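You operate a simulated robot arm through the tools that you are given. There is no shell and no other tool.

You are at the controls of a simulated robot arm. One attempt, no reset.

TASK
Stand the tall and the short jar to soak in the plugged sink.
Fine: plug in first, so that it does not run through into the bucket; then a litre or more from the chrome tap; tap shut again. Set down upright: tall jar, short jar.
Where things are to end (x, y in the base frame): tall jar within 60 mm of [730, -660]; short jar within 60 mm of [720, -560].

The check looks at the end state, three seconds after you hand in, the way a careful person would. Anything else that was tipped, shoved, dropped, spilled or broken makes it a failure.

THE ROBOT
A 6-joint arm with a three-finger gripper, fixed in place. Base frame: the origin is on the floor under the middle of its stand, x ahead of it, y to its left, z up; the work surface is at about z = 800. Lengths are in mm, angles in degrees, forces in N, time in s.
It reaches about 1213 mm from its shoulder. Its first joint turns from -166.0 to 166.0 degrees. Payload 4.89 kg.
Tool frame: the origin (TCP) lies between the finger pads and is the grasp point; the fingertips stand 30 mm ahead of it; z points along the fingers, y is the line along which they close. The gripper opens to 164 mm; its body begins 125 mm behind the TCP.
Orientation is told as [roll, pitch, yaw] about the base's x, y, z axes, in that order, counted from this pose: with the fingers straight down and closing along the base's y, the tool's x points along the base's -x, its y along +y and its z along -z.

THE INTERFACE
- The arm moves only by the tool step_arm. Its argument "deltas" is a list of rows, each a list of 7 numbers: the turn, a rotation vector about the base's x, y, z in rad, then the shift along the base's x, y, z in mm, then the gripper command, from -1 (fully open) to 1 (shut), values between in proportion. In form: [[ax, ay, az, tx, ty, tz, grip], ...]. A call has 1 to 20 rows; each row is the pose to reach, as a shift and turn from the pose commanded when the call began. Rows are played at 5 a second. More than 50 mm and 8.6 degrees between two rows, or a gripper value outside its range, and nothing of the call is played. Where a pose cannot be reached the arm comes as near as it can. A force on the tool above 40 N (or 10 N above the force at the start of the call, whichever is more), or a blocked arm, ends the call early, and 0.2 s more pass. Each finger travels about 108 mm/s and halts on what it meets, pressing with about 40 N; the grip force reading is that of the motor and also rises with nothing between the fingers. The clock runs only during rows and for 0.2 s after the last one: add rows that repeat a pose to give the fingers time. The reply holds the time, the measured pose of the TCP, the force on the tool along the base axes, the opening and the grip force, in the units named above and with some noise, with the torque about the TCP (base axes, N m) and any sound that the robot's microphone picked up.
- Cameras (640 x 400 px; columns grow to the right, rows downward): "scene" is fixed at [225.9, -647.9, 1356.3]; the picture's right is [0.57, -0.82, 0.00], its down [-0.34, -0.24, -0.91] and it looks along [0.74, 0.52, -0.42] (base axes); focal length 214 px, centre (320, 200). "wrist" rides on the gripper at [76, -2, -152] in the tool frame; the picture's right is [0.02, 1.00, 0.00], its down [-0.88, 0.02, -0.47] and it looks along [-0.47, 0.01, 0.88] (tool axes); focal length 247 px, centre (320, 200). There is no depth. A picture from a camera that has moved, and an enlarged one, comes with that camera's place and axes in the base frame and with its lens. The place of the scene camera against the robot may be out by one fixed shift of up to 12 mm in any direction.
- get_image(camera): a new picture of that camera. No time passes.
- slide_trunk(by): moves the trunk up (or, below 0, down) by that many mm; the arm rides with it, the base frame stays. It gives what a move gives, with no picture.
- enlarge(camera, box): a new picture of the part [left, top, right, bottom] of that camera's present view, enlarged. No time passes.
- hand_in(): hands the job in; it is judged then, once.

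Places have to be worked out from the pictures, the camera data and where the tool is seen. Open the gripper and draw the arm clear of the work before you hand the job in, unless the task says otherwise.

The tools are called after "Call:" as name(argument=value, ...) on one line, values as JSON. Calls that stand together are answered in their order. step_arm: Moves the arm, as the interface text tells. Its arguments: {"type":"object","properties":{"deltas":{"type":"array","items":{"type":"array","items":{"type":"number"}}}},"required":["deltas"]} The other tools are called the same way: slide_trunk (by) moves the trunk up or down; get_image (camera) takes a picture; enlarge (camera, box) takes an enlarged picture of a part of a camera's view; hand_in () hands the job in.

At the start:

```text
clock: 0.0
position: [621.8, -140.5, 1409.7]
tool_rot: [0.0, 0.1, 0.1]
wrist_force: [1.1, 0.3, 0.3]
moment: [-0.03, 0.01, -0.01]
opening: 164.1
gripper_force: 0.1
trunk travel left (down, up): [-200.0, 190.0]
```

scene: 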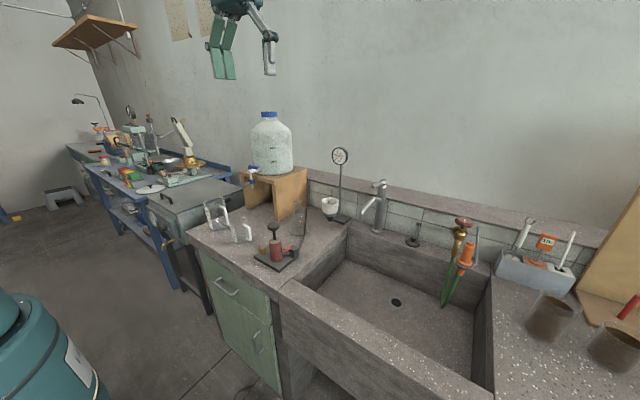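
wrist: 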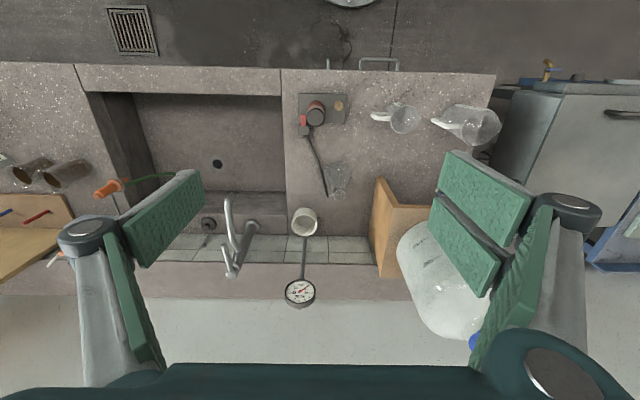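

I start by looking closer at the scene to identify the sink, plug, tap and jars.

Call:
enlarge(camera="scene", box=[320, 160, 640, 400])

Call:
enlarge(camera="scene", box=[180, 100, 400, 300])

Call:
enlarge(camera="wrist", box=[0, 50, 300, 300])

Call:
enlarge(camera="wrist", box=[260, 50, 520, 320])

```text
1.67 times, centred on (480, 280) of scene
camera zoom: at [225.9, -647.9, 1356.3], right [0.57, -0.82, 0.0], down [-0.34, -0.24, -0.91], along [0.74, 0.52, -0.42], focal length 358 px, centre (53, 67)
```

zoom: 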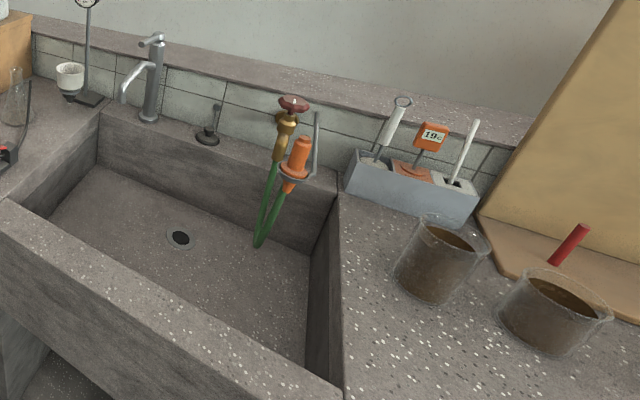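

```text
2.00 times, centred on (290, 200) of scene
camera zoom: at [225.9, -647.9, 1356.3], right [0.57, -0.82, 0.0], down [-0.34, -0.24, -0.91], along [0.74, 0.52, -0.42], focal length 429 px, centre (380, 200)
```

zoom: 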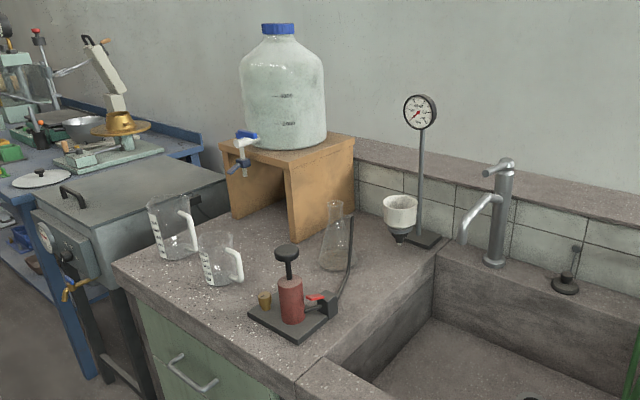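

```text
1.60 times, centred on (150, 175) of wrist
camera zoom: at [544.8, -141.9, 1562.1], right [-0.02, 1.0, 0.0], down [0.88, 0.02, 0.47], along [0.47, 0.01, -0.88], focal length 395 px, centre (592, 240)
```

zoom: 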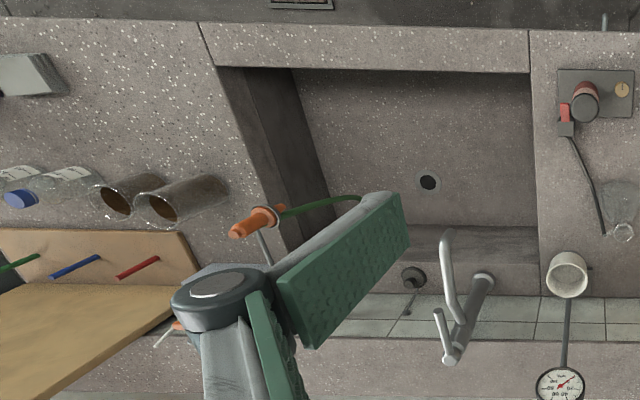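

```text
1.48 times, centred on (390, 185) of wrist
camera zoom: at [544.8, -141.9, 1562.1], right [-0.02, 1.0, 0.0], down [0.88, 0.02, 0.47], along [0.47, 0.01, -0.88], focal length 366 px, centre (216, 222)
```

zoom: 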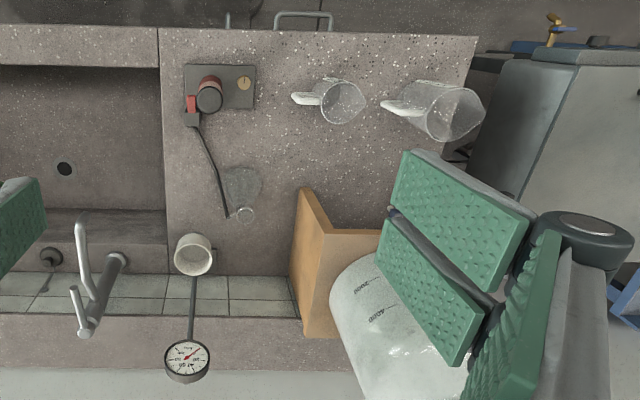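

The scene shows two brown residue-filled glass jars right of the sink, a black plug on the back ledge and a chrome lever tap on the wall. I move the wrist camera over the sink to look closer and measure.

Call:
step_arm(deltas=[[0, 0, 0, 0, -45, -10, -1], [0, 0, 0, 0, -90, -20, -1], [0, 0, 0, 0, -135, -30, -1], [0, 0, 0, 0, -180, -40, -1], [0, 0, 0, 0, -225, -50, -1], [0, 0, 0, 0, -270, -60, -1], [0, 0, 0, 0, -315, -70, -1], [0, 0, 0, 0, -360, -80, -1], [0, 0, 0, 0, -405, -90, -1], [0, 0, 0, 0, -450, -100, -1]])

Call:
get_image(camera="wrist")

Call:
get_image(camera="scene")

```text
clock: 2.2
position: [623.8, -591.6, 1310.0]
tool_rot: [0.1, 0.1, 0.1]
wrist_force: [-1.5, 2.4, 0.6]
moment: [-0.28, -0.07, 0.01]
opening: 163.9
gripper_force: 0.0
trunk travel left (down, up): [-200.0, 190.0]
```

```text
taken
camera wrist: at [547.2, -593.0, 1460.9], right [-0.02, 1.0, 0.0], down [0.88, 0.02, 0.47], along [0.47, 0.01, -0.88], focal length 247 px, centre (320, 200)
```

wrist: 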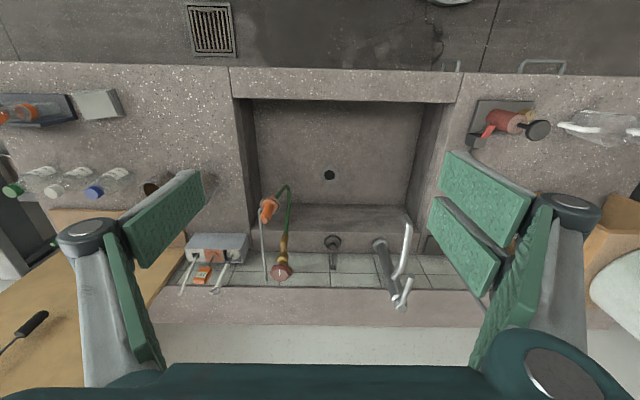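

```text
taken
```

scene: 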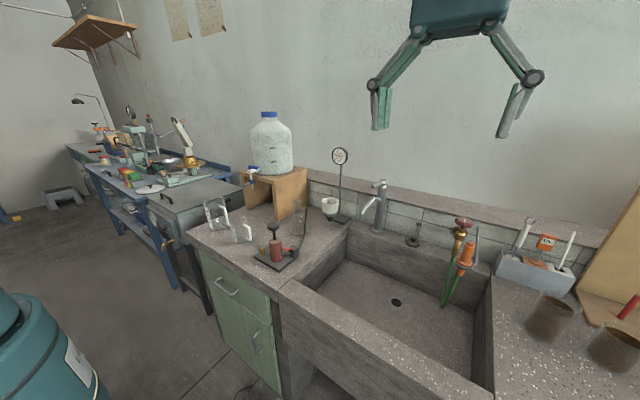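

Jars are hidden behind the left finger. I turn the wrist by about -50° and move over toward the right counter to see the jars.

Call:
step_arm(deltas=[[0, 0, -0.14, -5, -35, -5, -1], [0, 0, -0.28, -10, -70, -10, -1], [0, 0, -0.42, -15, -105, -15, -1], [0, 0, -0.56, -20, -140, -20, -1], [0, 0, -0.7, -25, -175, -25, -1], [0, 0, -0.84, -30, -210, -30, -1], [0, 0, -0.84, -30, -210, -30, -1]])

Call:
get_image(camera="wrist")

Call:
enlarge(camera="wrist", box=[180, 60, 460, 240])

```text
clock: 3.8
position: [594.0, -801.9, 1278.4]
tool_rot: [0.0, 0.1, -48.2]
wrist_force: [-0.4, -1.1, -0.6]
moment: [0.19, -0.04, 0.02]
opening: 163.7
gripper_force: 0.1
trunk travel left (down, up): [-200.0, 190.0]
```

```text
taken
camera wrist: at [541.5, -745.7, 1429.9], right [0.73, 0.68, 0.0], down [0.6, -0.64, 0.47], along [0.32, -0.35, -0.88], focal length 247 px, centre (320, 200)
```

wrist: 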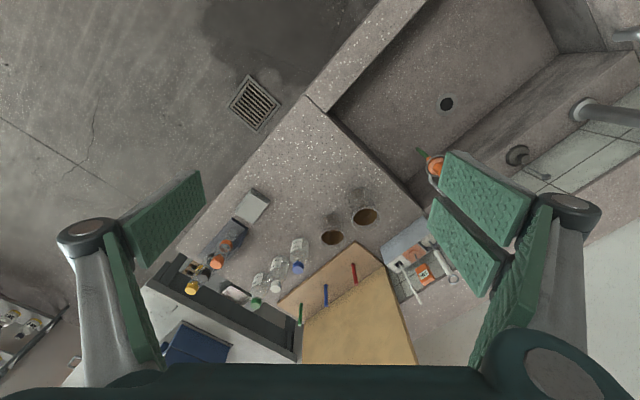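

```text
2.22 times, centred on (320, 150) of wrist
camera zoom: at [541.5, -745.7, 1429.9], right [0.73, 0.68, 0.0], down [0.6, -0.64, 0.47], along [0.32, -0.35, -0.88], focal length 549 px, centre (320, 311)
```

zoom: 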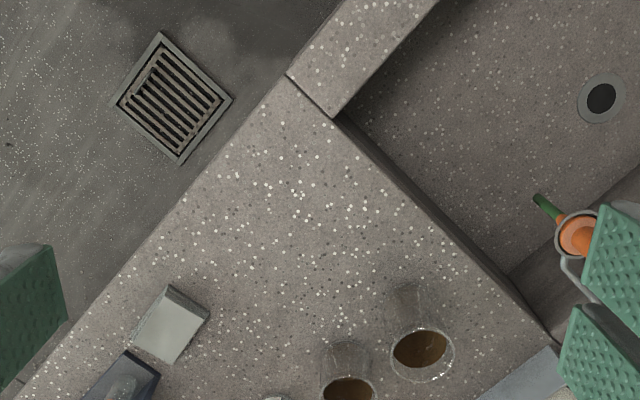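

The two brown jars stand right of the sink around (845,-908) and (837,-1023). I zoom in on them and on the glass jugs to be sure which are the "jars".

Call:
enlarge(camera="scene", box=[480, 260, 640, 400])

Call:
enlarge(camera="scene", box=[190, 180, 310, 280])

Call:
enlarge(camera="wrist", box=[290, 160, 410, 260])

Call:
enlarge(camera="scene", box=[340, 160, 500, 270])

```text
2.86 times, centred on (560, 330) of scene
camera zoom: at [225.9, -647.9, 1356.3], right [0.57, -0.82, 0.0], down [-0.34, -0.24, -0.91], along [0.74, 0.52, -0.42], focal length 613 px, centre (-366, -171)
```

zoom: 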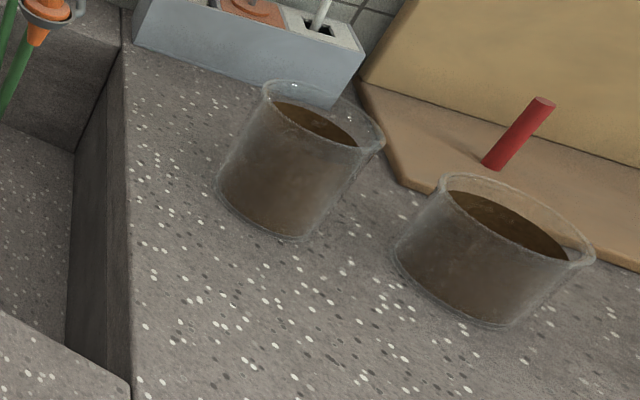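

```text
4.00 times, centred on (250, 230) of scene
camera zoom: at [225.9, -647.9, 1356.3], right [0.57, -0.82, 0.0], down [-0.34, -0.24, -0.91], along [0.74, 0.52, -0.42], focal length 858 px, centre (600, 80)
```

zoom: 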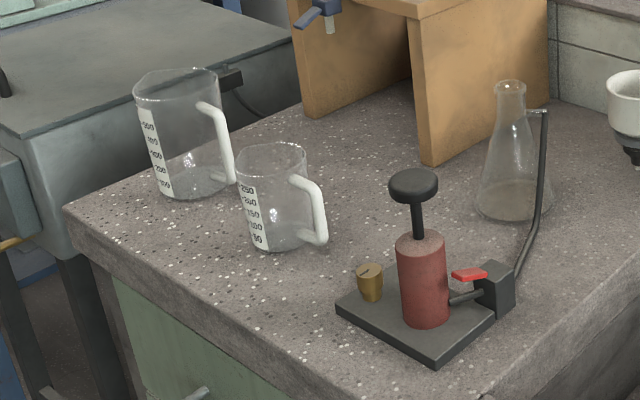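

```text
4.00 times, centred on (350, 210) of wrist
camera zoom: at [541.5, -745.7, 1429.9], right [0.73, 0.68, 0.0], down [0.6, -0.64, 0.47], along [0.32, -0.35, -0.88], focal length 988 px, centre (200, 160)
```

zoom: 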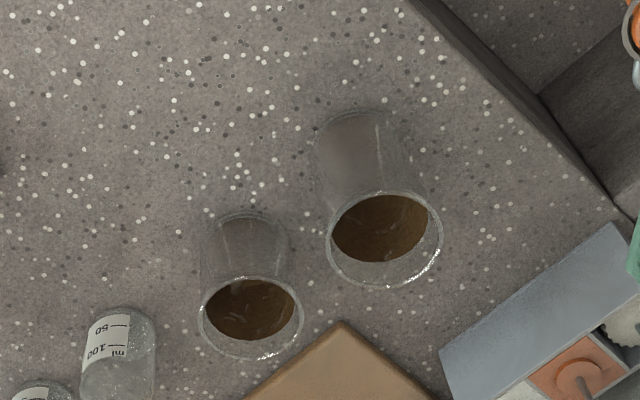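

```text
3.64 times, centred on (420, 215) of scene
camera zoom: at [225.9, -647.9, 1356.3], right [0.57, -0.82, 0.0], down [-0.34, -0.24, -0.91], along [0.74, 0.52, -0.42], focal length 780 px, centre (-44, 146)
```

zoom: 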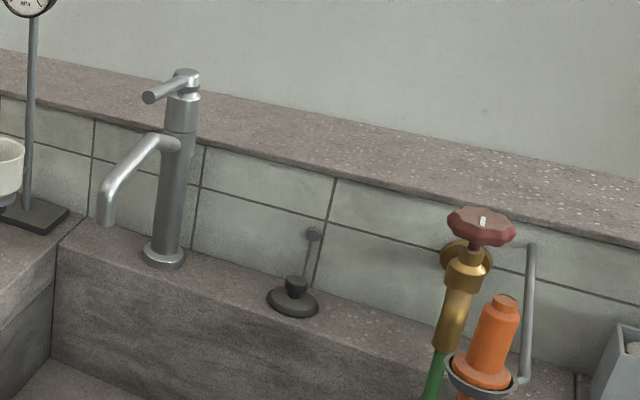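

The brown-caked cylinders are clearly the jars: tall near (849,-912) and short near (849,-1028). Now I bring the wrist camera over the sink to measure the plug, the tap and the drain.

Call:
step_arm(deltas=[[0, 0, 0.14, 16, 40, -5, -1], [0, 0, 0.28, 32, 80, -10, -1], [0, 0, 0.42, 48, 120, -15, -1], [0, 0, 0.56, 64, 160, -20, -1], [0, 0, 0.7, 80, 200, -25, -1], [0, 0, 0.84, 96, 240, -30, -1], [0, 0, 0.84, 112, 280, -35, -1], [0, 0, 0.84, 128, 320, -40, -1], [0, 0, 0.84, 128, 320, -40, -1]])

Call:
get_image(camera="wrist")

Call:
enlarge(camera="wrist", box=[200, 150, 440, 310])

```text
clock: 5.8
position: [716.1, -478.5, 1240.7]
tool_rot: [0.0, 0.0, 0.1]
wrist_force: [-0.1, 0.4, -0.1]
moment: [-0.1, 0.03, 0.0]
opening: 164.1
gripper_force: 0.0
trunk travel left (down, up): [-200.0, 190.0]
```

```text
taken
camera wrist: at [640.3, -480.5, 1391.6], right [-0.02, 1.0, 0.0], down [0.88, 0.02, 0.47], along [0.47, 0.01, -0.88], focal length 247 px, centre (320, 200)
```

wrist: 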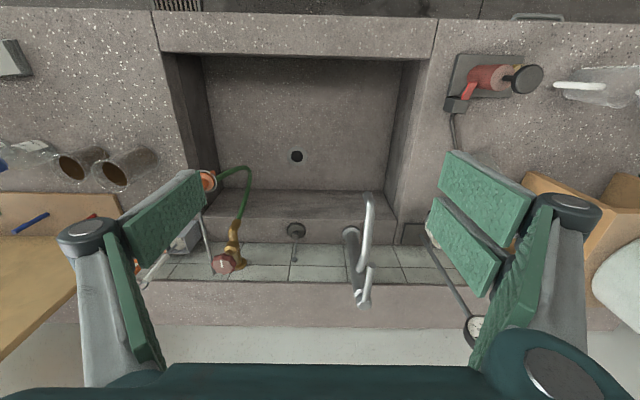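

```text
2.50 times, centred on (320, 230) of wrist
camera zoom: at [640.3, -480.5, 1391.6], right [-0.02, 1.0, 0.0], down [0.88, 0.02, 0.47], along [0.47, 0.01, -0.88], focal length 617 px, centre (320, 125)
```

zoom: 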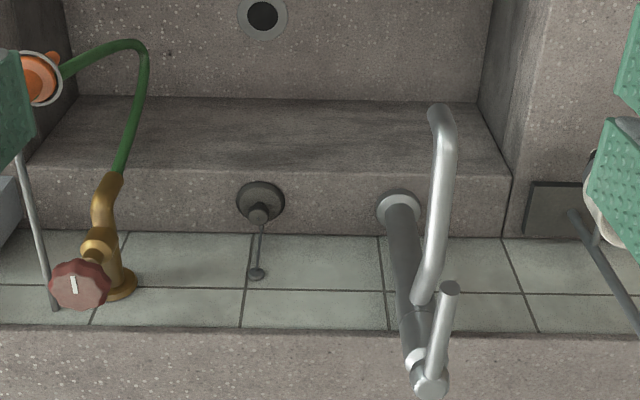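

Estimates so far: drain (895,-552,~613), plug knob (1041,-540,~850) with a chain to the wall at (1090,-540,886), tap post (1062,-380) with lever tip (937,-384,1070) and spout tip (850,-386,967). I approach the plug area with a slight outward tilt to look closely and test the reach.

Call:
step_arm(deltas=[[0, -0.08, 0, 25, -10, -20, -1], [0, -0.16, 0, 50, -20, -40, -1], [0, -0.24, 0, 75, -30, -60, -1], [0, -0.32, 0, 100, -40, -80, -1], [0, -0.4, 0, 125, -50, -100, -1], [0, -0.4, 0, 150, -60, -120, -1], [0, -0.4, 0, 175, -62, -140, -1], [0, -0.4, 0, 175, -62, -140, -1]])

Call:
get_image(camera="wrist")

Call:
enlarge(camera="wrist", box=[220, 100, 420, 240])

Call:
get_image(camera="scene")

```text
clock: 7.6
position: [894.6, -541.9, 1102.5]
tool_rot: [0.1, -23.0, 0.1]
wrist_force: [0.8, -0.6, -0.9]
moment: [0.07, 0.07, 0.03]
opening: 164.0
gripper_force: 0.1
trunk travel left (down, up): [-200.0, 190.0]
```

```text
taken
camera wrist: at [764.4, -544.1, 1211.5], right [-0.02, 1.0, -0.01], down [0.63, 0.02, 0.78], along [0.78, 0.01, -0.63], focal length 247 px, centre (320, 200)
```

wrist: 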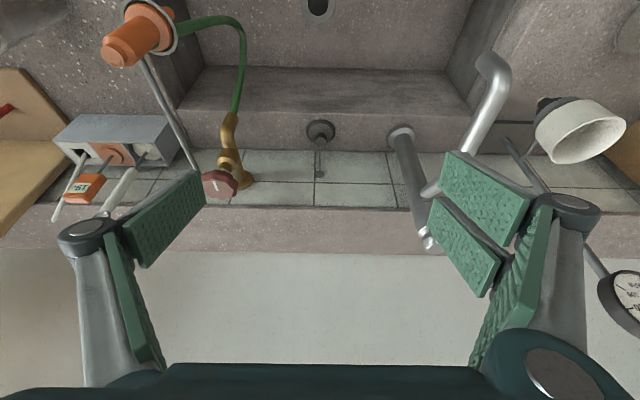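

```text
2.86 times, centred on (320, 170) of wrist
camera zoom: at [764.4, -544.1, 1211.5], right [-0.02, 1.0, -0.01], down [0.63, 0.02, 0.78], along [0.78, 0.01, -0.63], focal length 706 px, centre (320, 286)
```

zoom: 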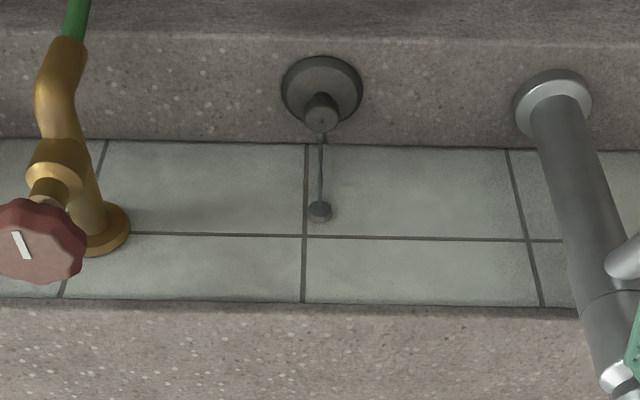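

```text
taken
```

scene: 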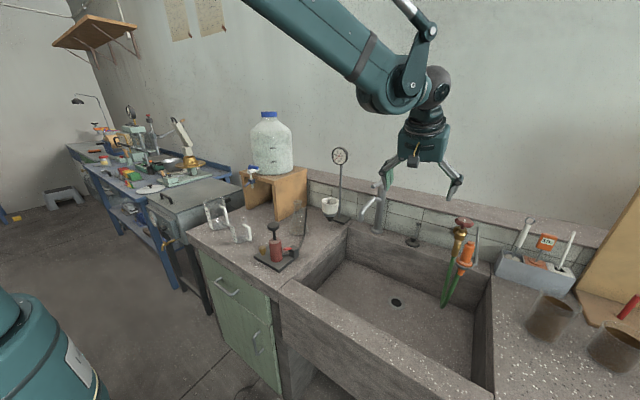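

The arm reaches this pose well. I narrow the gripper to about 65 mm to keep clear of the two taps, and lower a bit for a second view of the plug.

Call:
step_arm(deltas=[[0, 0, 0, 0, 0, 0, 0.2], [0, 0, 0, 0, 0, 0, 0.2], [0, 0, 0, 0, 0, 0, 0.2], [0, 0, 0, 10, 0, -40, 0.2], [0, 0, 0, 20, 0, -80, 0.2], [0, 0, 0, 30, 0, -120, 0.2], [0, 0, 0, 30, 0, -120, 0.2]])

Call:
get_image(camera="wrist")

Call:
enlarge(camera="wrist", box=[250, 80, 410, 180])

Call:
get_image(camera="scene")

```text
clock: 9.2
position: [926.9, -541.5, 978.0]
tool_rot: [-0.1, -22.8, 0.0]
wrist_force: [0.7, -0.6, 0.0]
moment: [0.07, 0.04, 0.01]
opening: 65.3
gripper_force: 0.1
trunk travel left (down, up): [-200.0, 190.0]
```

```text
taken
camera wrist: at [796.3, -543.7, 1087.9], right [-0.02, 1.0, -0.01], down [0.63, 0.02, 0.78], along [0.78, 0.01, -0.63], focal length 247 px, centre (320, 200)
```

wrist: 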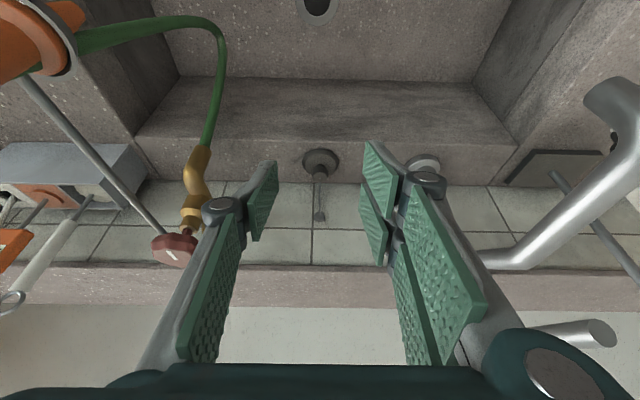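

```text
4.00 times, centred on (330, 130) of wrist
camera zoom: at [796.3, -543.7, 1087.9], right [-0.02, 1.0, -0.01], down [0.63, 0.02, 0.78], along [0.78, 0.01, -0.63], focal length 988 px, centre (280, 480)
```

zoom: 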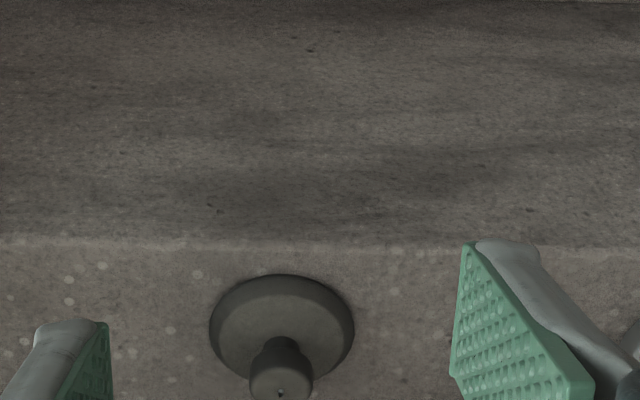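

```text
taken
```

scene: 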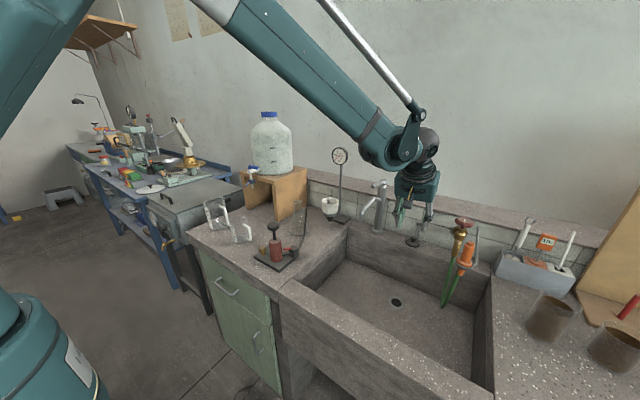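

The plug knob appears to be about 22 mm wide at (1047,-541) with its top near z=841, on a 55 mm flange. I straighten the tool to vertical and move above it, stopping high.

Call:
step_arm(deltas=[[0, 0.1, 0, 30, 0, 0, 0.2], [0, 0.2, 0, 60, 0, -10, 0.2], [0, 0.3, 0, 90, 0, -20, 0.2], [0, 0.398, 0, 120, 0, -40, 0.2], [0, 0.398, 0, 120, 0, -60, 0.2], [0, 0.398, 0, 120, 0, -60, 0.2]])

Call:
get_image(camera="wrist")

Call:
enlarge(camera="scene", box=[360, 160, 480, 260])

```text
clock: 10.6
position: [1044.5, -542.5, 920.1]
tool_rot: [0.0, -0.1, 0.0]
wrist_force: [0.3, 0.4, -0.3]
moment: [0.06, 0.09, 0.01]
opening: 66.0
gripper_force: 0.0
trunk travel left (down, up): [-200.0, 190.0]
```

```text
taken
camera wrist: at [967.8, -544.8, 1071.2], right [-0.02, 1.0, 0.0], down [0.88, 0.02, 0.47], along [0.47, 0.01, -0.88], focal length 247 px, centre (320, 200)
```

wrist: 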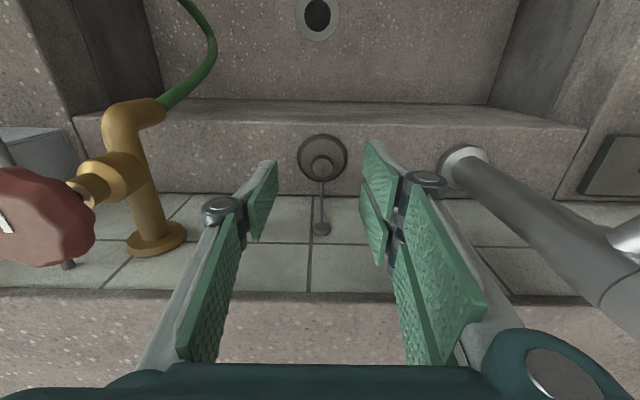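

```text
4.00 times, centred on (420, 210) of scene
camera zoom: at [225.9, -647.9, 1356.3], right [0.57, -0.82, 0.0], down [-0.34, -0.24, -0.91], along [0.74, 0.52, -0.42], focal length 858 px, centre (-80, 160)
```

zoom: 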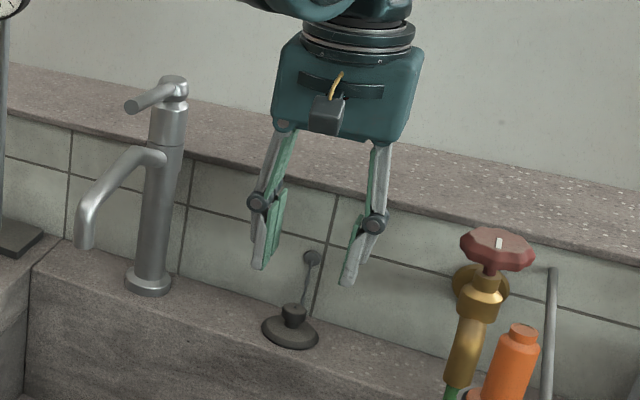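

Vertical reach at the plug is fine. I enlarge the wrist view to pin down the plug position more precisely.

Call:
enlarge(camera="wrist", box=[260, 110, 390, 250])

Call:
enlarge(camera="scene", box=[395, 215, 445, 255])

```text
2.86 times, centred on (325, 180) of wrist
camera zoom: at [967.8, -544.8, 1071.2], right [-0.02, 1.0, 0.0], down [0.88, 0.02, 0.47], along [0.47, 0.01, -0.88], focal length 706 px, centre (306, 257)
```

zoom: 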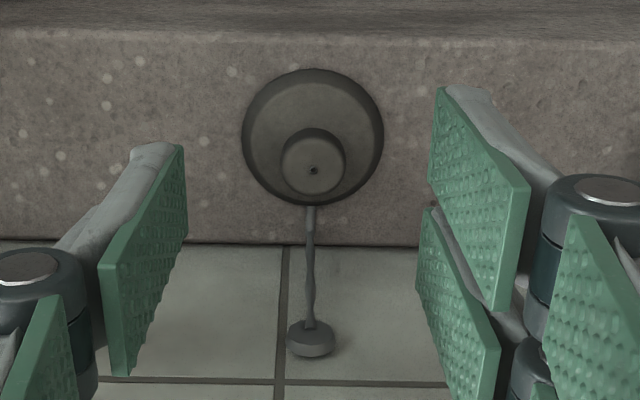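

```text
10.00 times, centred on (420, 235) of scene
camera zoom: at [225.9, -647.9, 1356.3], right [0.57, -0.82, 0.0], down [-0.34, -0.24, -0.91], along [0.74, 0.52, -0.42], focal length 2145 px, centre (-680, -150)
```

zoom: 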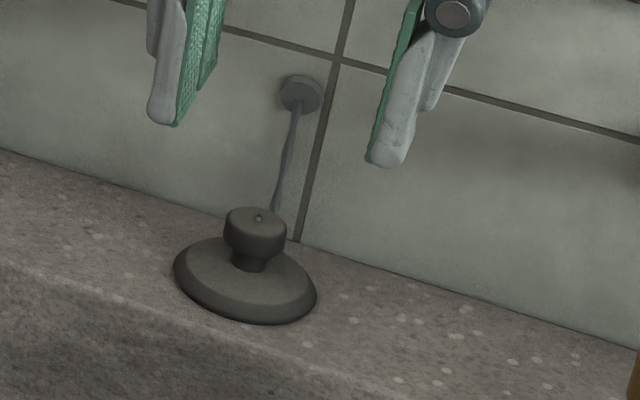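

The plug axis is at about (1057,-540.5), knob from z≈814 to 829. I descend over it with the fingers around the knob, in small steps.

Call:
step_arm(deltas=[[0, 0, 0, 12, 2, 0, 0.2], [0, 0, 0, 12, 2, -20, 0.2], [0, 0, 0, 12, 2, -40, 0.2], [0, 0, 0, 12, 2, -55, 0.2], [0, 0, 0, 12, 2, -65, 0.2], [0, 0, 0, 12, 2, -72, 0.2], [0, 0, 0, 12, 2, -72, 0.2]])

Call:
enlarge(camera="scene", box=[385, 205, 455, 260])

Call:
get_image(camera="wrist")

```text
clock: 12.2
position: [1056.6, -539.7, 847.5]
tool_rot: [0.1, -0.1, -0.1]
wrist_force: [0.8, -0.3, -0.2]
moment: [0.0, 0.01, -0.03]
opening: 65.5
gripper_force: 0.1
trunk travel left (down, up): [-200.0, 190.0]
```

```text
7.27 times, centred on (420, 232) of scene
camera zoom: at [225.9, -647.9, 1356.3], right [0.57, -0.82, 0.0], down [-0.34, -0.24, -0.91], along [0.74, 0.52, -0.42], focal length 1560 px, centre (-407, -36)
```

zoom: 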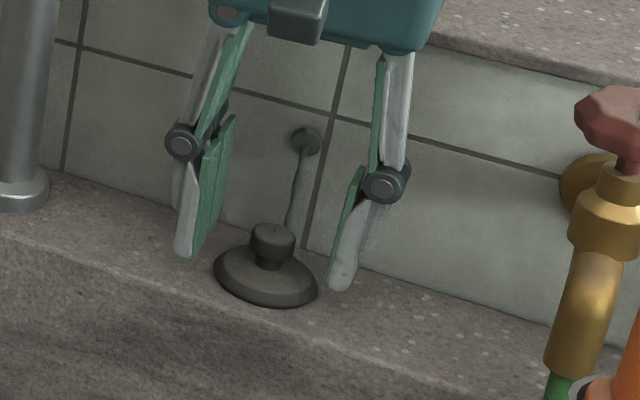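

```text
taken
camera wrist: at [979.7, -540.4, 999.8], right [-0.02, 1.0, 0.0], down [0.88, 0.02, 0.47], along [0.47, 0.01, -0.88], focal length 247 px, centre (320, 200)
```

wrist: 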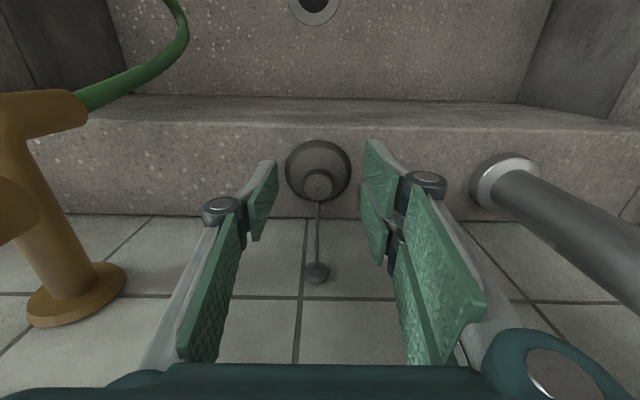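

The knob lines up with the grasp axis in the wrist view. I lower 3 mm more, shift 1.5 mm, and close the fingers on the knob.

Call:
step_arm(deltas=[[0, 0, 0, 0, -1.5, -3, 0.2], [0, 0, 0, 0, -1.5, -3, 0.2], [0, 0, 0, 0, -1.5, -3, 1], [0, 0, 0, 0, -1.5, -3, 1], [0, 0, 0, 0, -1.5, -3, 1], [0, 0, 0, 0, -1.5, -3, 1]])

Call:
enlarge(camera="scene", box=[385, 205, 455, 260])

Call:
get_image(camera="wrist")

```text
clock: 13.6
position: [1056.1, -538.8, 845.4]
tool_rot: [0.0, -0.1, 0.0]
wrist_force: [0.2, 0.1, -0.3]
moment: [-0.01, -0.03, 0.0]
opening: 22.1
gripper_force: 39.9
trunk travel left (down, up): [-200.0, 190.0]
```

```text
7.27 times, centred on (420, 232) of scene
camera zoom: at [225.9, -647.9, 1356.3], right [0.57, -0.82, 0.0], down [-0.34, -0.24, -0.91], along [0.74, 0.52, -0.42], focal length 1560 px, centre (-407, -36)
```

zoom: 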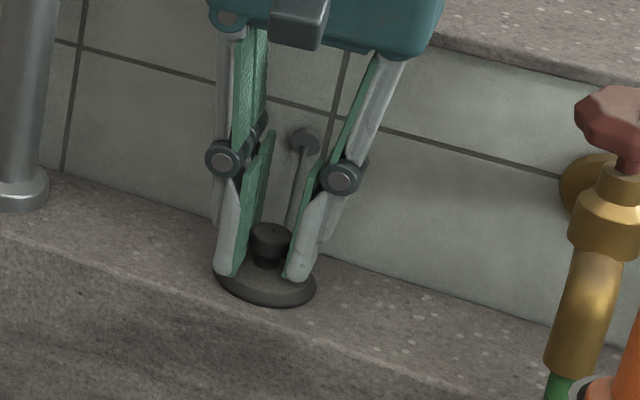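

```text
taken
camera wrist: at [979.7, -541.1, 996.9], right [-0.02, 1.0, 0.0], down [0.88, 0.02, 0.47], along [0.47, 0.01, -0.88], focal length 247 px, centre (320, 200)
```

wrist: 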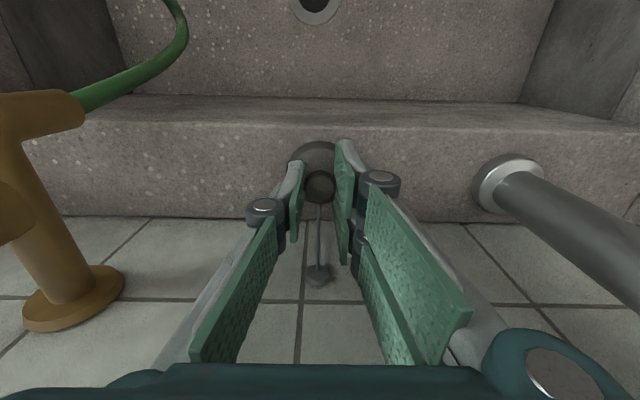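

The fingers hold the 22 mm knob with 40 N. I lift slowly and check whether the plug comes along and how the chain behaves.

Call:
step_arm(deltas=[[0, 0, 0, 0, 0, 10, 1], [0, 0, 0, 0, 0, 20, 1], [0, 0, 0, -5, 0, 30, 1], [0, 0, 0, -10, 0, 40, 1], [0, 0, 0, -10, 0, 40, 1]])

Call:
enlarge(camera="scene", box=[385, 195, 455, 250])

Call:
get_image(camera="wrist")

```text
clock: 14.8
position: [1046.6, -541.4, 884.7]
tool_rot: [0.0, -0.1, 0.1]
wrist_force: [-0.5, -0.4, 0.1]
moment: [0.0, -0.04, -0.05]
opening: 21.7
gripper_force: 39.9
trunk travel left (down, up): [-200.0, 190.0]
```

```text
7.27 times, centred on (420, 222) of scene
camera zoom: at [225.9, -647.9, 1356.3], right [0.57, -0.82, 0.0], down [-0.34, -0.24, -0.91], along [0.74, 0.52, -0.42], focal length 1560 px, centre (-407, 36)
```

zoom: 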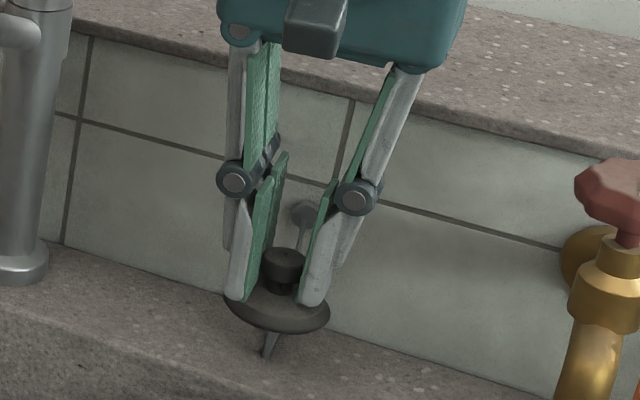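

```text
taken
camera wrist: at [969.6, -543.4, 1036.0], right [-0.02, 1.0, 0.0], down [0.88, 0.02, 0.47], along [0.47, 0.01, -0.88], focal length 247 px, centre (320, 200)
```

wrist: 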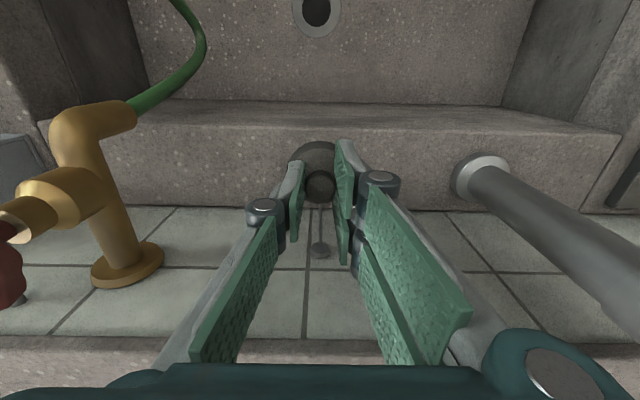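

The plug hangs level in the fingers. I carry it above the drain at about (897,-550), stopping some 60 mm above the sink floor to check alignment.

Call:
step_arm(deltas=[[0, 0, 0, -40, -2, 5, 1], [0, 0, 0, -80, -4, 5, 1], [0, 0, 0, -120, -7, 5, 1], [0, 0, 0, -150, -9, -10, 1], [0, 0, 0, -150, -9, -50, 1], [0, 0, 0, -150, -9, -90, 1], [0, 0, 0, -150, -9, -120, 1], [0, 0, 0, -150, -9, -150, 1], [0, 0, 0, -150, -9, -165, 1], [0, 0, 0, -150, -9, -165, 1]])

Call:
get_image(camera="wrist")

Call:
enlarge(camera="scene", box=[350, 220, 470, 320])

```text
clock: 17.0
position: [896.2, -551.4, 721.8]
tool_rot: [0.0, -0.1, -0.1]
wrist_force: [0.9, -0.2, -0.7]
moment: [0.04, 0.03, -0.02]
opening: 21.9
gripper_force: 40.0
trunk travel left (down, up): [-200.0, 190.0]
```

```text
taken
camera wrist: at [818.7, -553.3, 873.6], right [-0.02, 1.0, 0.0], down [0.88, 0.02, 0.47], along [0.47, 0.01, -0.88], focal length 247 px, centre (320, 200)
```

wrist: 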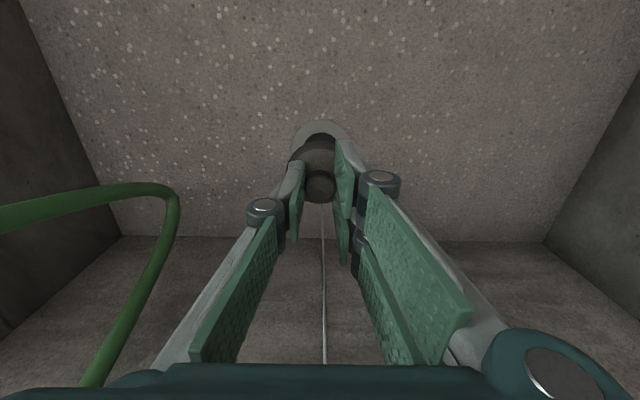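

```text
4.00 times, centred on (410, 270) of scene
camera zoom: at [225.9, -647.9, 1356.3], right [0.57, -0.82, 0.0], down [-0.34, -0.24, -0.91], along [0.74, 0.52, -0.42], focal length 858 px, centre (-40, -80)
```

zoom: 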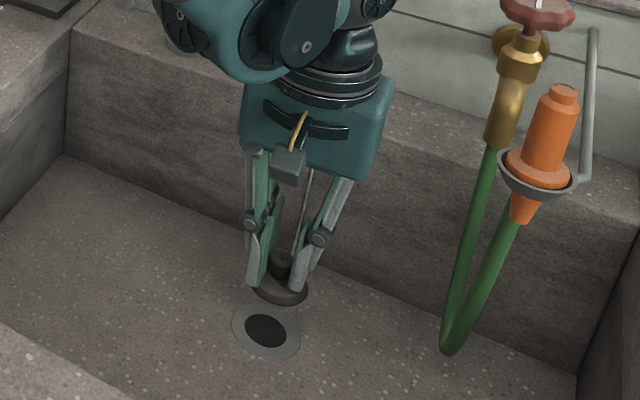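

The chain follows loosely. I zoom in on the drain ring to measure the offset between plug and drain.

Call:
enlarge(camera="wrist", box=[270, 105, 370, 215])

Call:
enlarge(camera="scene", box=[375, 275, 435, 315])

```text
3.64 times, centred on (320, 160) of wrist
camera zoom: at [818.7, -553.3, 873.6], right [-0.02, 1.0, 0.0], down [0.88, 0.02, 0.47], along [0.47, 0.01, -0.88], focal length 898 px, centre (320, 346)
```

zoom: 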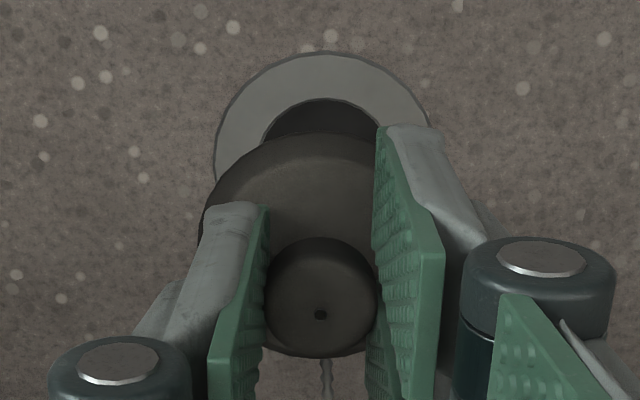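

```text
10.00 times, centred on (405, 295) of scene
camera zoom: at [225.9, -647.9, 1356.3], right [0.57, -0.82, 0.0], down [-0.34, -0.24, -0.91], along [0.74, 0.52, -0.42], focal length 2145 px, centre (-530, -750)
```

zoom: 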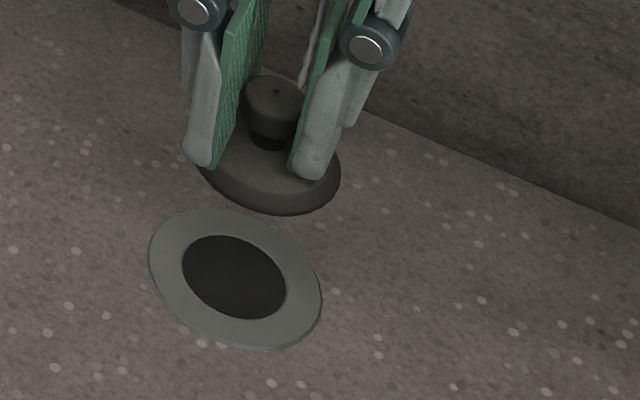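

The drain centre works out to about (897,-551) with the floor near z≈608. I lower the plug to just above the floor, then in 2 mm steps watching the force.

Call:
step_arm(deltas=[[0, 0, 0, 1, 0.5, -15, 1], [0, 0, 0, 1, 0.5, -30, 1], [0, 0, 0, 1, 0.5, -45, 1], [0, 0, 0, 1, 0.5, -52, 1], [0, 0, 0, 1, 0.5, -56, 1], [0, 0, 0, 1, 0.5, -58, 1], [0, 0, 0, 1, 0.5, -58, 1]])

Call:
enlarge(camera="scene", box=[375, 275, 435, 315])

Call:
enlarge(camera="wrist", box=[270, 105, 370, 215])

```text
clock: 18.6
position: [898.9, -551.5, 663.5]
tool_rot: [0.0, -0.1, -0.1]
wrist_force: [0.5, 0.0, -0.7]
moment: [-0.03, -0.04, 0.0]
opening: 21.4
gripper_force: 39.7
trunk travel left (down, up): [-200.0, 190.0]
```

```text
10.00 times, centred on (405, 295) of scene
camera zoom: at [225.9, -647.9, 1356.3], right [0.57, -0.82, 0.0], down [-0.34, -0.24, -0.91], along [0.74, 0.52, -0.42], focal length 2145 px, centre (-530, -750)
```

zoom: 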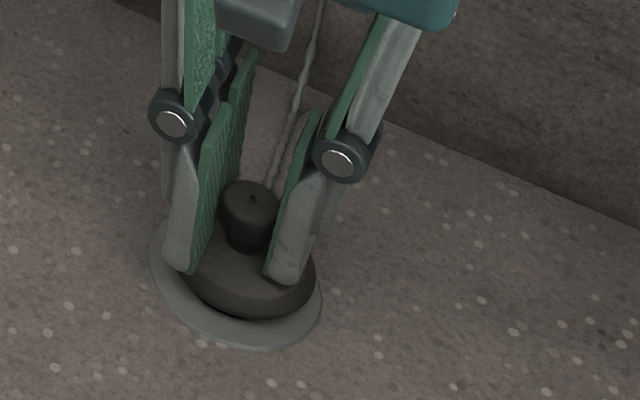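

```text
3.64 times, centred on (320, 160) of wrist
camera zoom: at [821.4, -552.6, 814.3], right [-0.02, 1.0, 0.0], down [0.88, 0.02, 0.47], along [0.47, 0.01, -0.88], focal length 898 px, centre (320, 346)
```

zoom: 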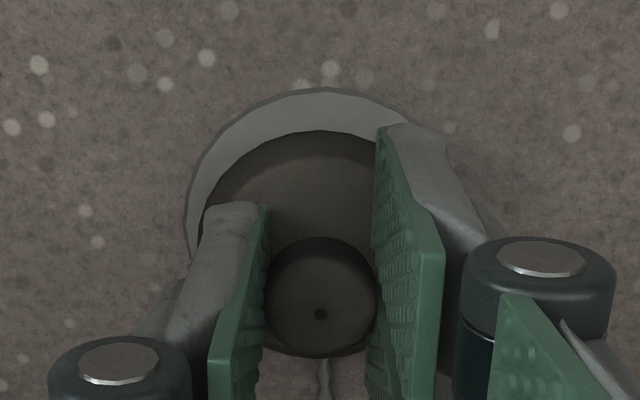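

Plug and ring are concentric within 1–2 mm, plug about 10 mm above the floor. I lower in 2 mm steps until contact shows.

Call:
step_arm(deltas=[[0, 0, 0, -1.5, 0, -2, 1], [0, 0, 0, -1.5, 0, -4, 1], [0, 0, 0, -1.5, 0, -6, 1], [0, 0, 0, -1.5, 0, -8, 1], [0, 0, 0, -1.5, 0, -9, 1], [0, 0, 0, -1.5, 0, -10, 1]])

Call:
enlarge(camera="scene", box=[375, 275, 435, 315])

```text
clock: 20.0
position: [896.3, -549.1, 654.4]
tool_rot: [-0.1, -0.2, 0.0]
wrist_force: [1.1, -9.6, 33.2]
moment: [-0.15, -0.14, -0.07]
opening: 21.7
gripper_force: 40.4
trunk travel left (down, up): [-200.0, 190.0]
```

```text
10.00 times, centred on (405, 295) of scene
camera zoom: at [225.9, -647.9, 1356.3], right [0.57, -0.82, 0.0], down [-0.34, -0.24, -0.91], along [0.74, 0.52, -0.42], focal length 2145 px, centre (-530, -750)
```

zoom: 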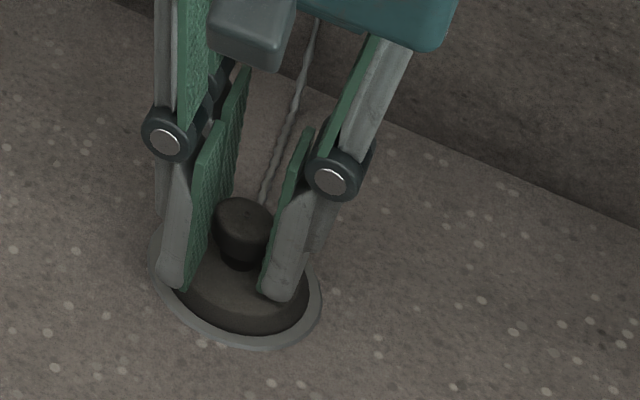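

Contact at TCP z≈654 with 33 N upward: the plug rests on the ring. I ease the pressure slightly, open the fingers moderately and back off upward to inspect.

Call:
step_arm(deltas=[[0, 0, 0, 0, 0, 1.5, 1], [0, 0, 0, 0, 0, 1.5, 0.2], [0, 0, 0, 0, 0, 1.5, 0.2], [0, 0, 0, 0, 0, 1.5, 0.2], [0, 0, 0, 0, 0, 20, 0.2], [0, 0, 0, 0, 0, 50, 0.2], [0, 0, 0, 0, 0, 70, 0.2], [0, 0, 0, 0, 0, 70, 0.2]])

Call:
enlarge(camera="scene", box=[375, 275, 435, 315])

Call:
enlarge(camera="wrist", box=[270, 105, 370, 215])

```text
clock: 21.8
position: [897.9, -547.6, 721.4]
tool_rot: [0.0, -0.1, 0.0]
wrist_force: [0.2, -0.3, 0.5]
moment: [0.04, 0.01, 0.01]
opening: 65.7
gripper_force: 0.1
trunk travel left (down, up): [-200.0, 190.0]
```

```text
10.00 times, centred on (405, 295) of scene
camera zoom: at [225.9, -647.9, 1356.3], right [0.57, -0.82, 0.0], down [-0.34, -0.24, -0.91], along [0.74, 0.52, -0.42], focal length 2145 px, centre (-530, -750)
```

zoom: 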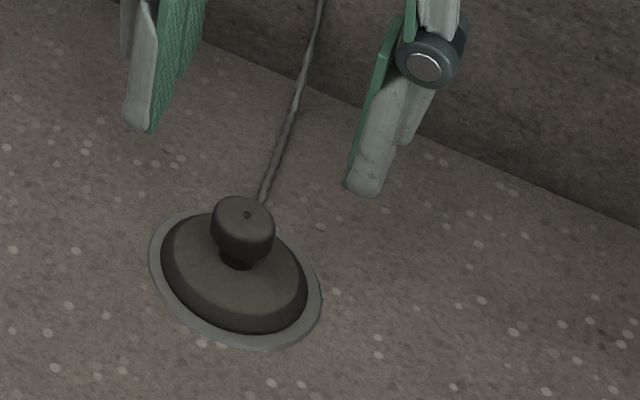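

```text
3.64 times, centred on (320, 160) of wrist
camera zoom: at [821.6, -550.5, 873.9], right [-0.02, 1.0, 0.0], down [0.88, 0.02, 0.47], along [0.47, 0.01, -0.88], focal length 898 px, centre (320, 346)
```

zoom: 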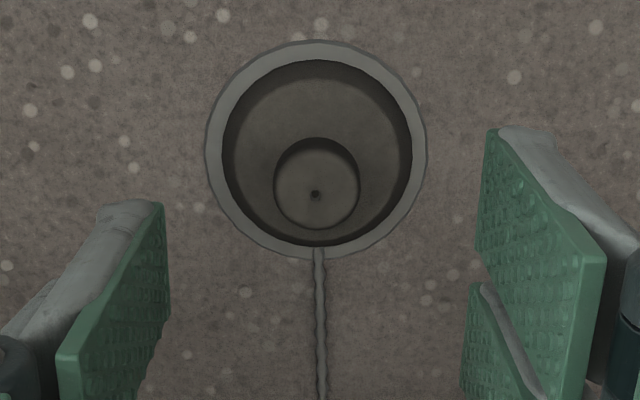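

The plug lies flat and concentric over the drain. Now I raise the arm and go look at the tap lever from above.

Call:
step_arm(deltas=[[0, 0, 0, 0, 0, 45, 0.2], [0, 0, 0, 0, 0, 90, 0.2], [0, 0, 0, -5, 0, 135, 0.2], [0, 0, 0, -15, 0, 180, 0.2], [0, 0, 0, -25, 5, 225, 0.2], [0, 0, 0, -35, 10, 270, 0.2], [0, 0, 0, -45, 20, 315, 0.2], [0, 0, 0, -55, 35, 360, 0.2], [0, 0, 0, -65, 55, 400, 0.2], [0, 0, 0, -75, 85, 435, 0.2], [0, 0, 0, -85, 125, 455, 0.2], [0, 0, 0, -85, 155, 455, 0.2], [0, 0, 0, -85, 155, 455, 0.2]])

Call:
get_image(camera="wrist")

Call:
enlarge(camera="wrist", box=[240, 120, 400, 240])

Call:
enlarge(camera="scene", box=[350, 170, 410, 240])

```text
clock: 24.6
position: [812.0, -393.0, 1177.7]
tool_rot: [0.1, -0.1, 0.1]
wrist_force: [-0.8, -0.2, 0.0]
moment: [-0.06, -0.04, -0.02]
opening: 65.2
gripper_force: 0.0
trunk travel left (down, up): [-200.0, 190.0]
```

```text
taken
camera wrist: at [735.6, -395.4, 1330.0], right [-0.02, 1.0, 0.0], down [0.88, 0.02, 0.48], along [0.47, 0.01, -0.88], focal length 247 px, centre (320, 200)
```

wrist: 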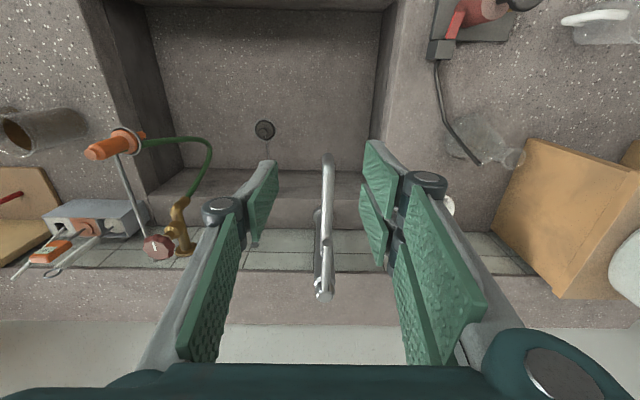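

```text
3.33 times, centred on (320, 180) of wrist
camera zoom: at [735.6, -395.4, 1330.0], right [-0.02, 1.0, 0.0], down [0.88, 0.02, 0.48], along [0.47, 0.01, -0.88], focal length 823 px, centre (320, 267)
```

zoom: 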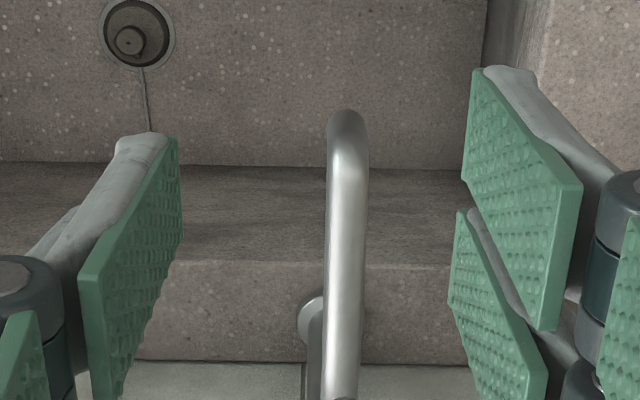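

```text
5.71 times, centred on (380, 205) of scene
camera zoom: at [225.9, -647.9, 1356.3], right [0.57, -0.82, 0.0], down [-0.34, -0.24, -0.91], along [0.74, 0.52, -0.42], focal length 1226 px, centre (-23, 171)
```

zoom: 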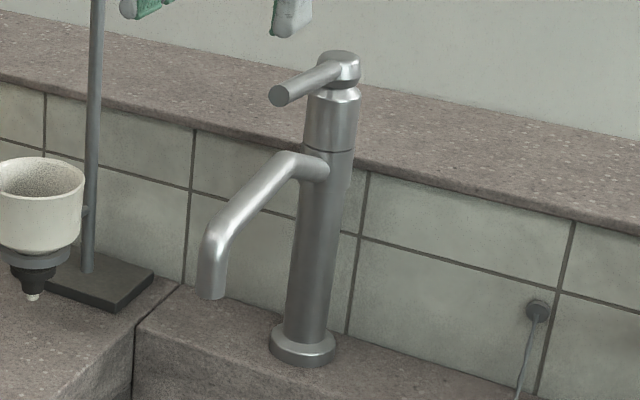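

I zoom on the lever itself in the wrist view.

Call:
enlarge(camera="wrist", box=[270, 190, 390, 310])

Call:
enlarge(camera="scene", box=[365, 172, 395, 202])

```text
3.33 times, centred on (330, 250) of wrist
camera zoom: at [735.6, -395.4, 1330.0], right [-0.02, 1.0, 0.0], down [0.88, 0.02, 0.48], along [0.47, 0.01, -0.88], focal length 823 px, centre (287, 33)
```

zoom: 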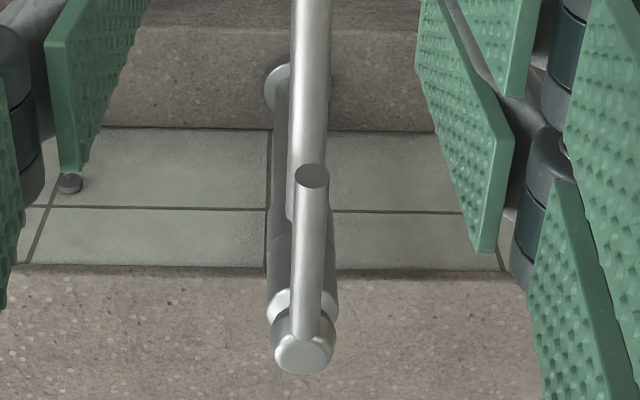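

```text
13.33 times, centred on (380, 187) of scene
camera zoom: at [225.9, -647.9, 1356.3], right [0.57, -0.82, 0.0], down [-0.34, -0.24, -0.91], along [0.74, 0.52, -0.42], focal length 2860 px, centre (-480, 373)
```

zoom: 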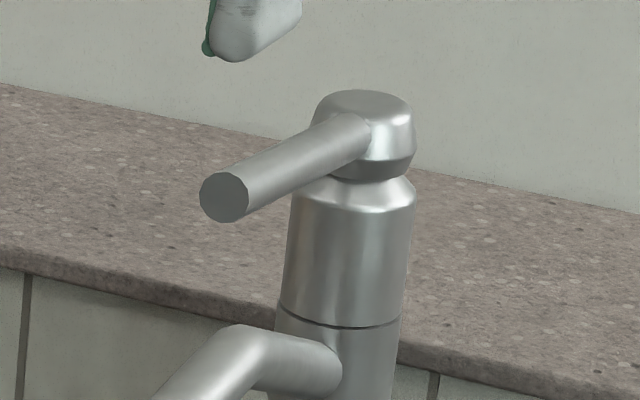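

Wrist-only stereo puts the lever tip near (948,-381,1058) and the cap at (1068,-380,1043), spout well below. I move above the lever and descend with the fingers straddling it.

Call:
step_arm(deltas=[[0, 0, 0, 40, 3, 0, 0.2], [0, 0, 0, 80, 6, 0, 0.2], [0, 0, 0, 120, 9, 0, 0.2], [0, 0, 0, 150, 12, -20, 0.2], [0, 0, 0, 150, 12, -50, 0.2], [0, 0, 0, 150, 12, -80, 0.2], [0, 0, 0, 150, 12, -80, 0.2]])

Call:
get_image(camera="wrist")

Call:
enlarge(camera="scene", box=[350, 150, 420, 205])

```text
clock: 26.2
position: [963.0, -382.1, 1097.8]
tool_rot: [-0.1, -0.1, -0.1]
wrist_force: [0.4, -0.3, -0.3]
moment: [-0.02, -0.01, 0.01]
opening: 65.4
gripper_force: 0.1
trunk travel left (down, up): [-200.0, 190.0]
```

```text
taken
camera wrist: at [885.6, -384.5, 1249.9], right [-0.02, 1.0, 0.0], down [0.88, 0.02, 0.47], along [0.47, 0.01, -0.88], focal length 247 px, centre (320, 200)
```

wrist: 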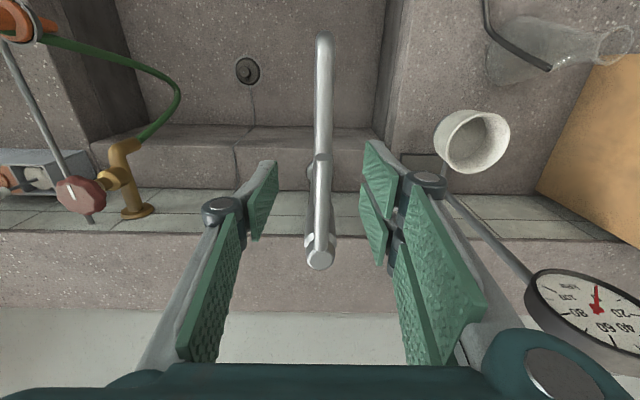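

```text
7.27 times, centred on (385, 178) of scene
camera zoom: at [225.9, -647.9, 1356.3], right [0.57, -0.82, 0.0], down [-0.34, -0.24, -0.91], along [0.74, 0.52, -0.42], focal length 1560 px, centre (-153, 364)
```

zoom: 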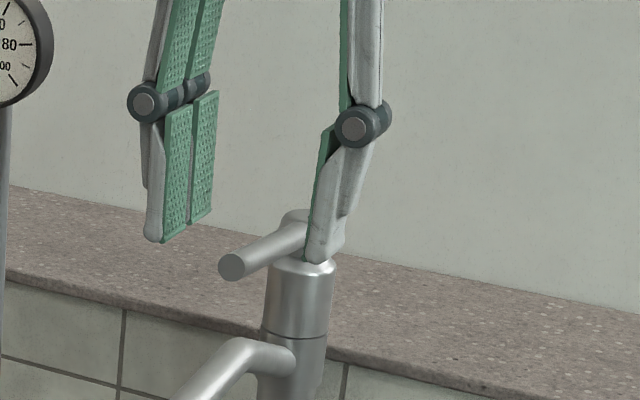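

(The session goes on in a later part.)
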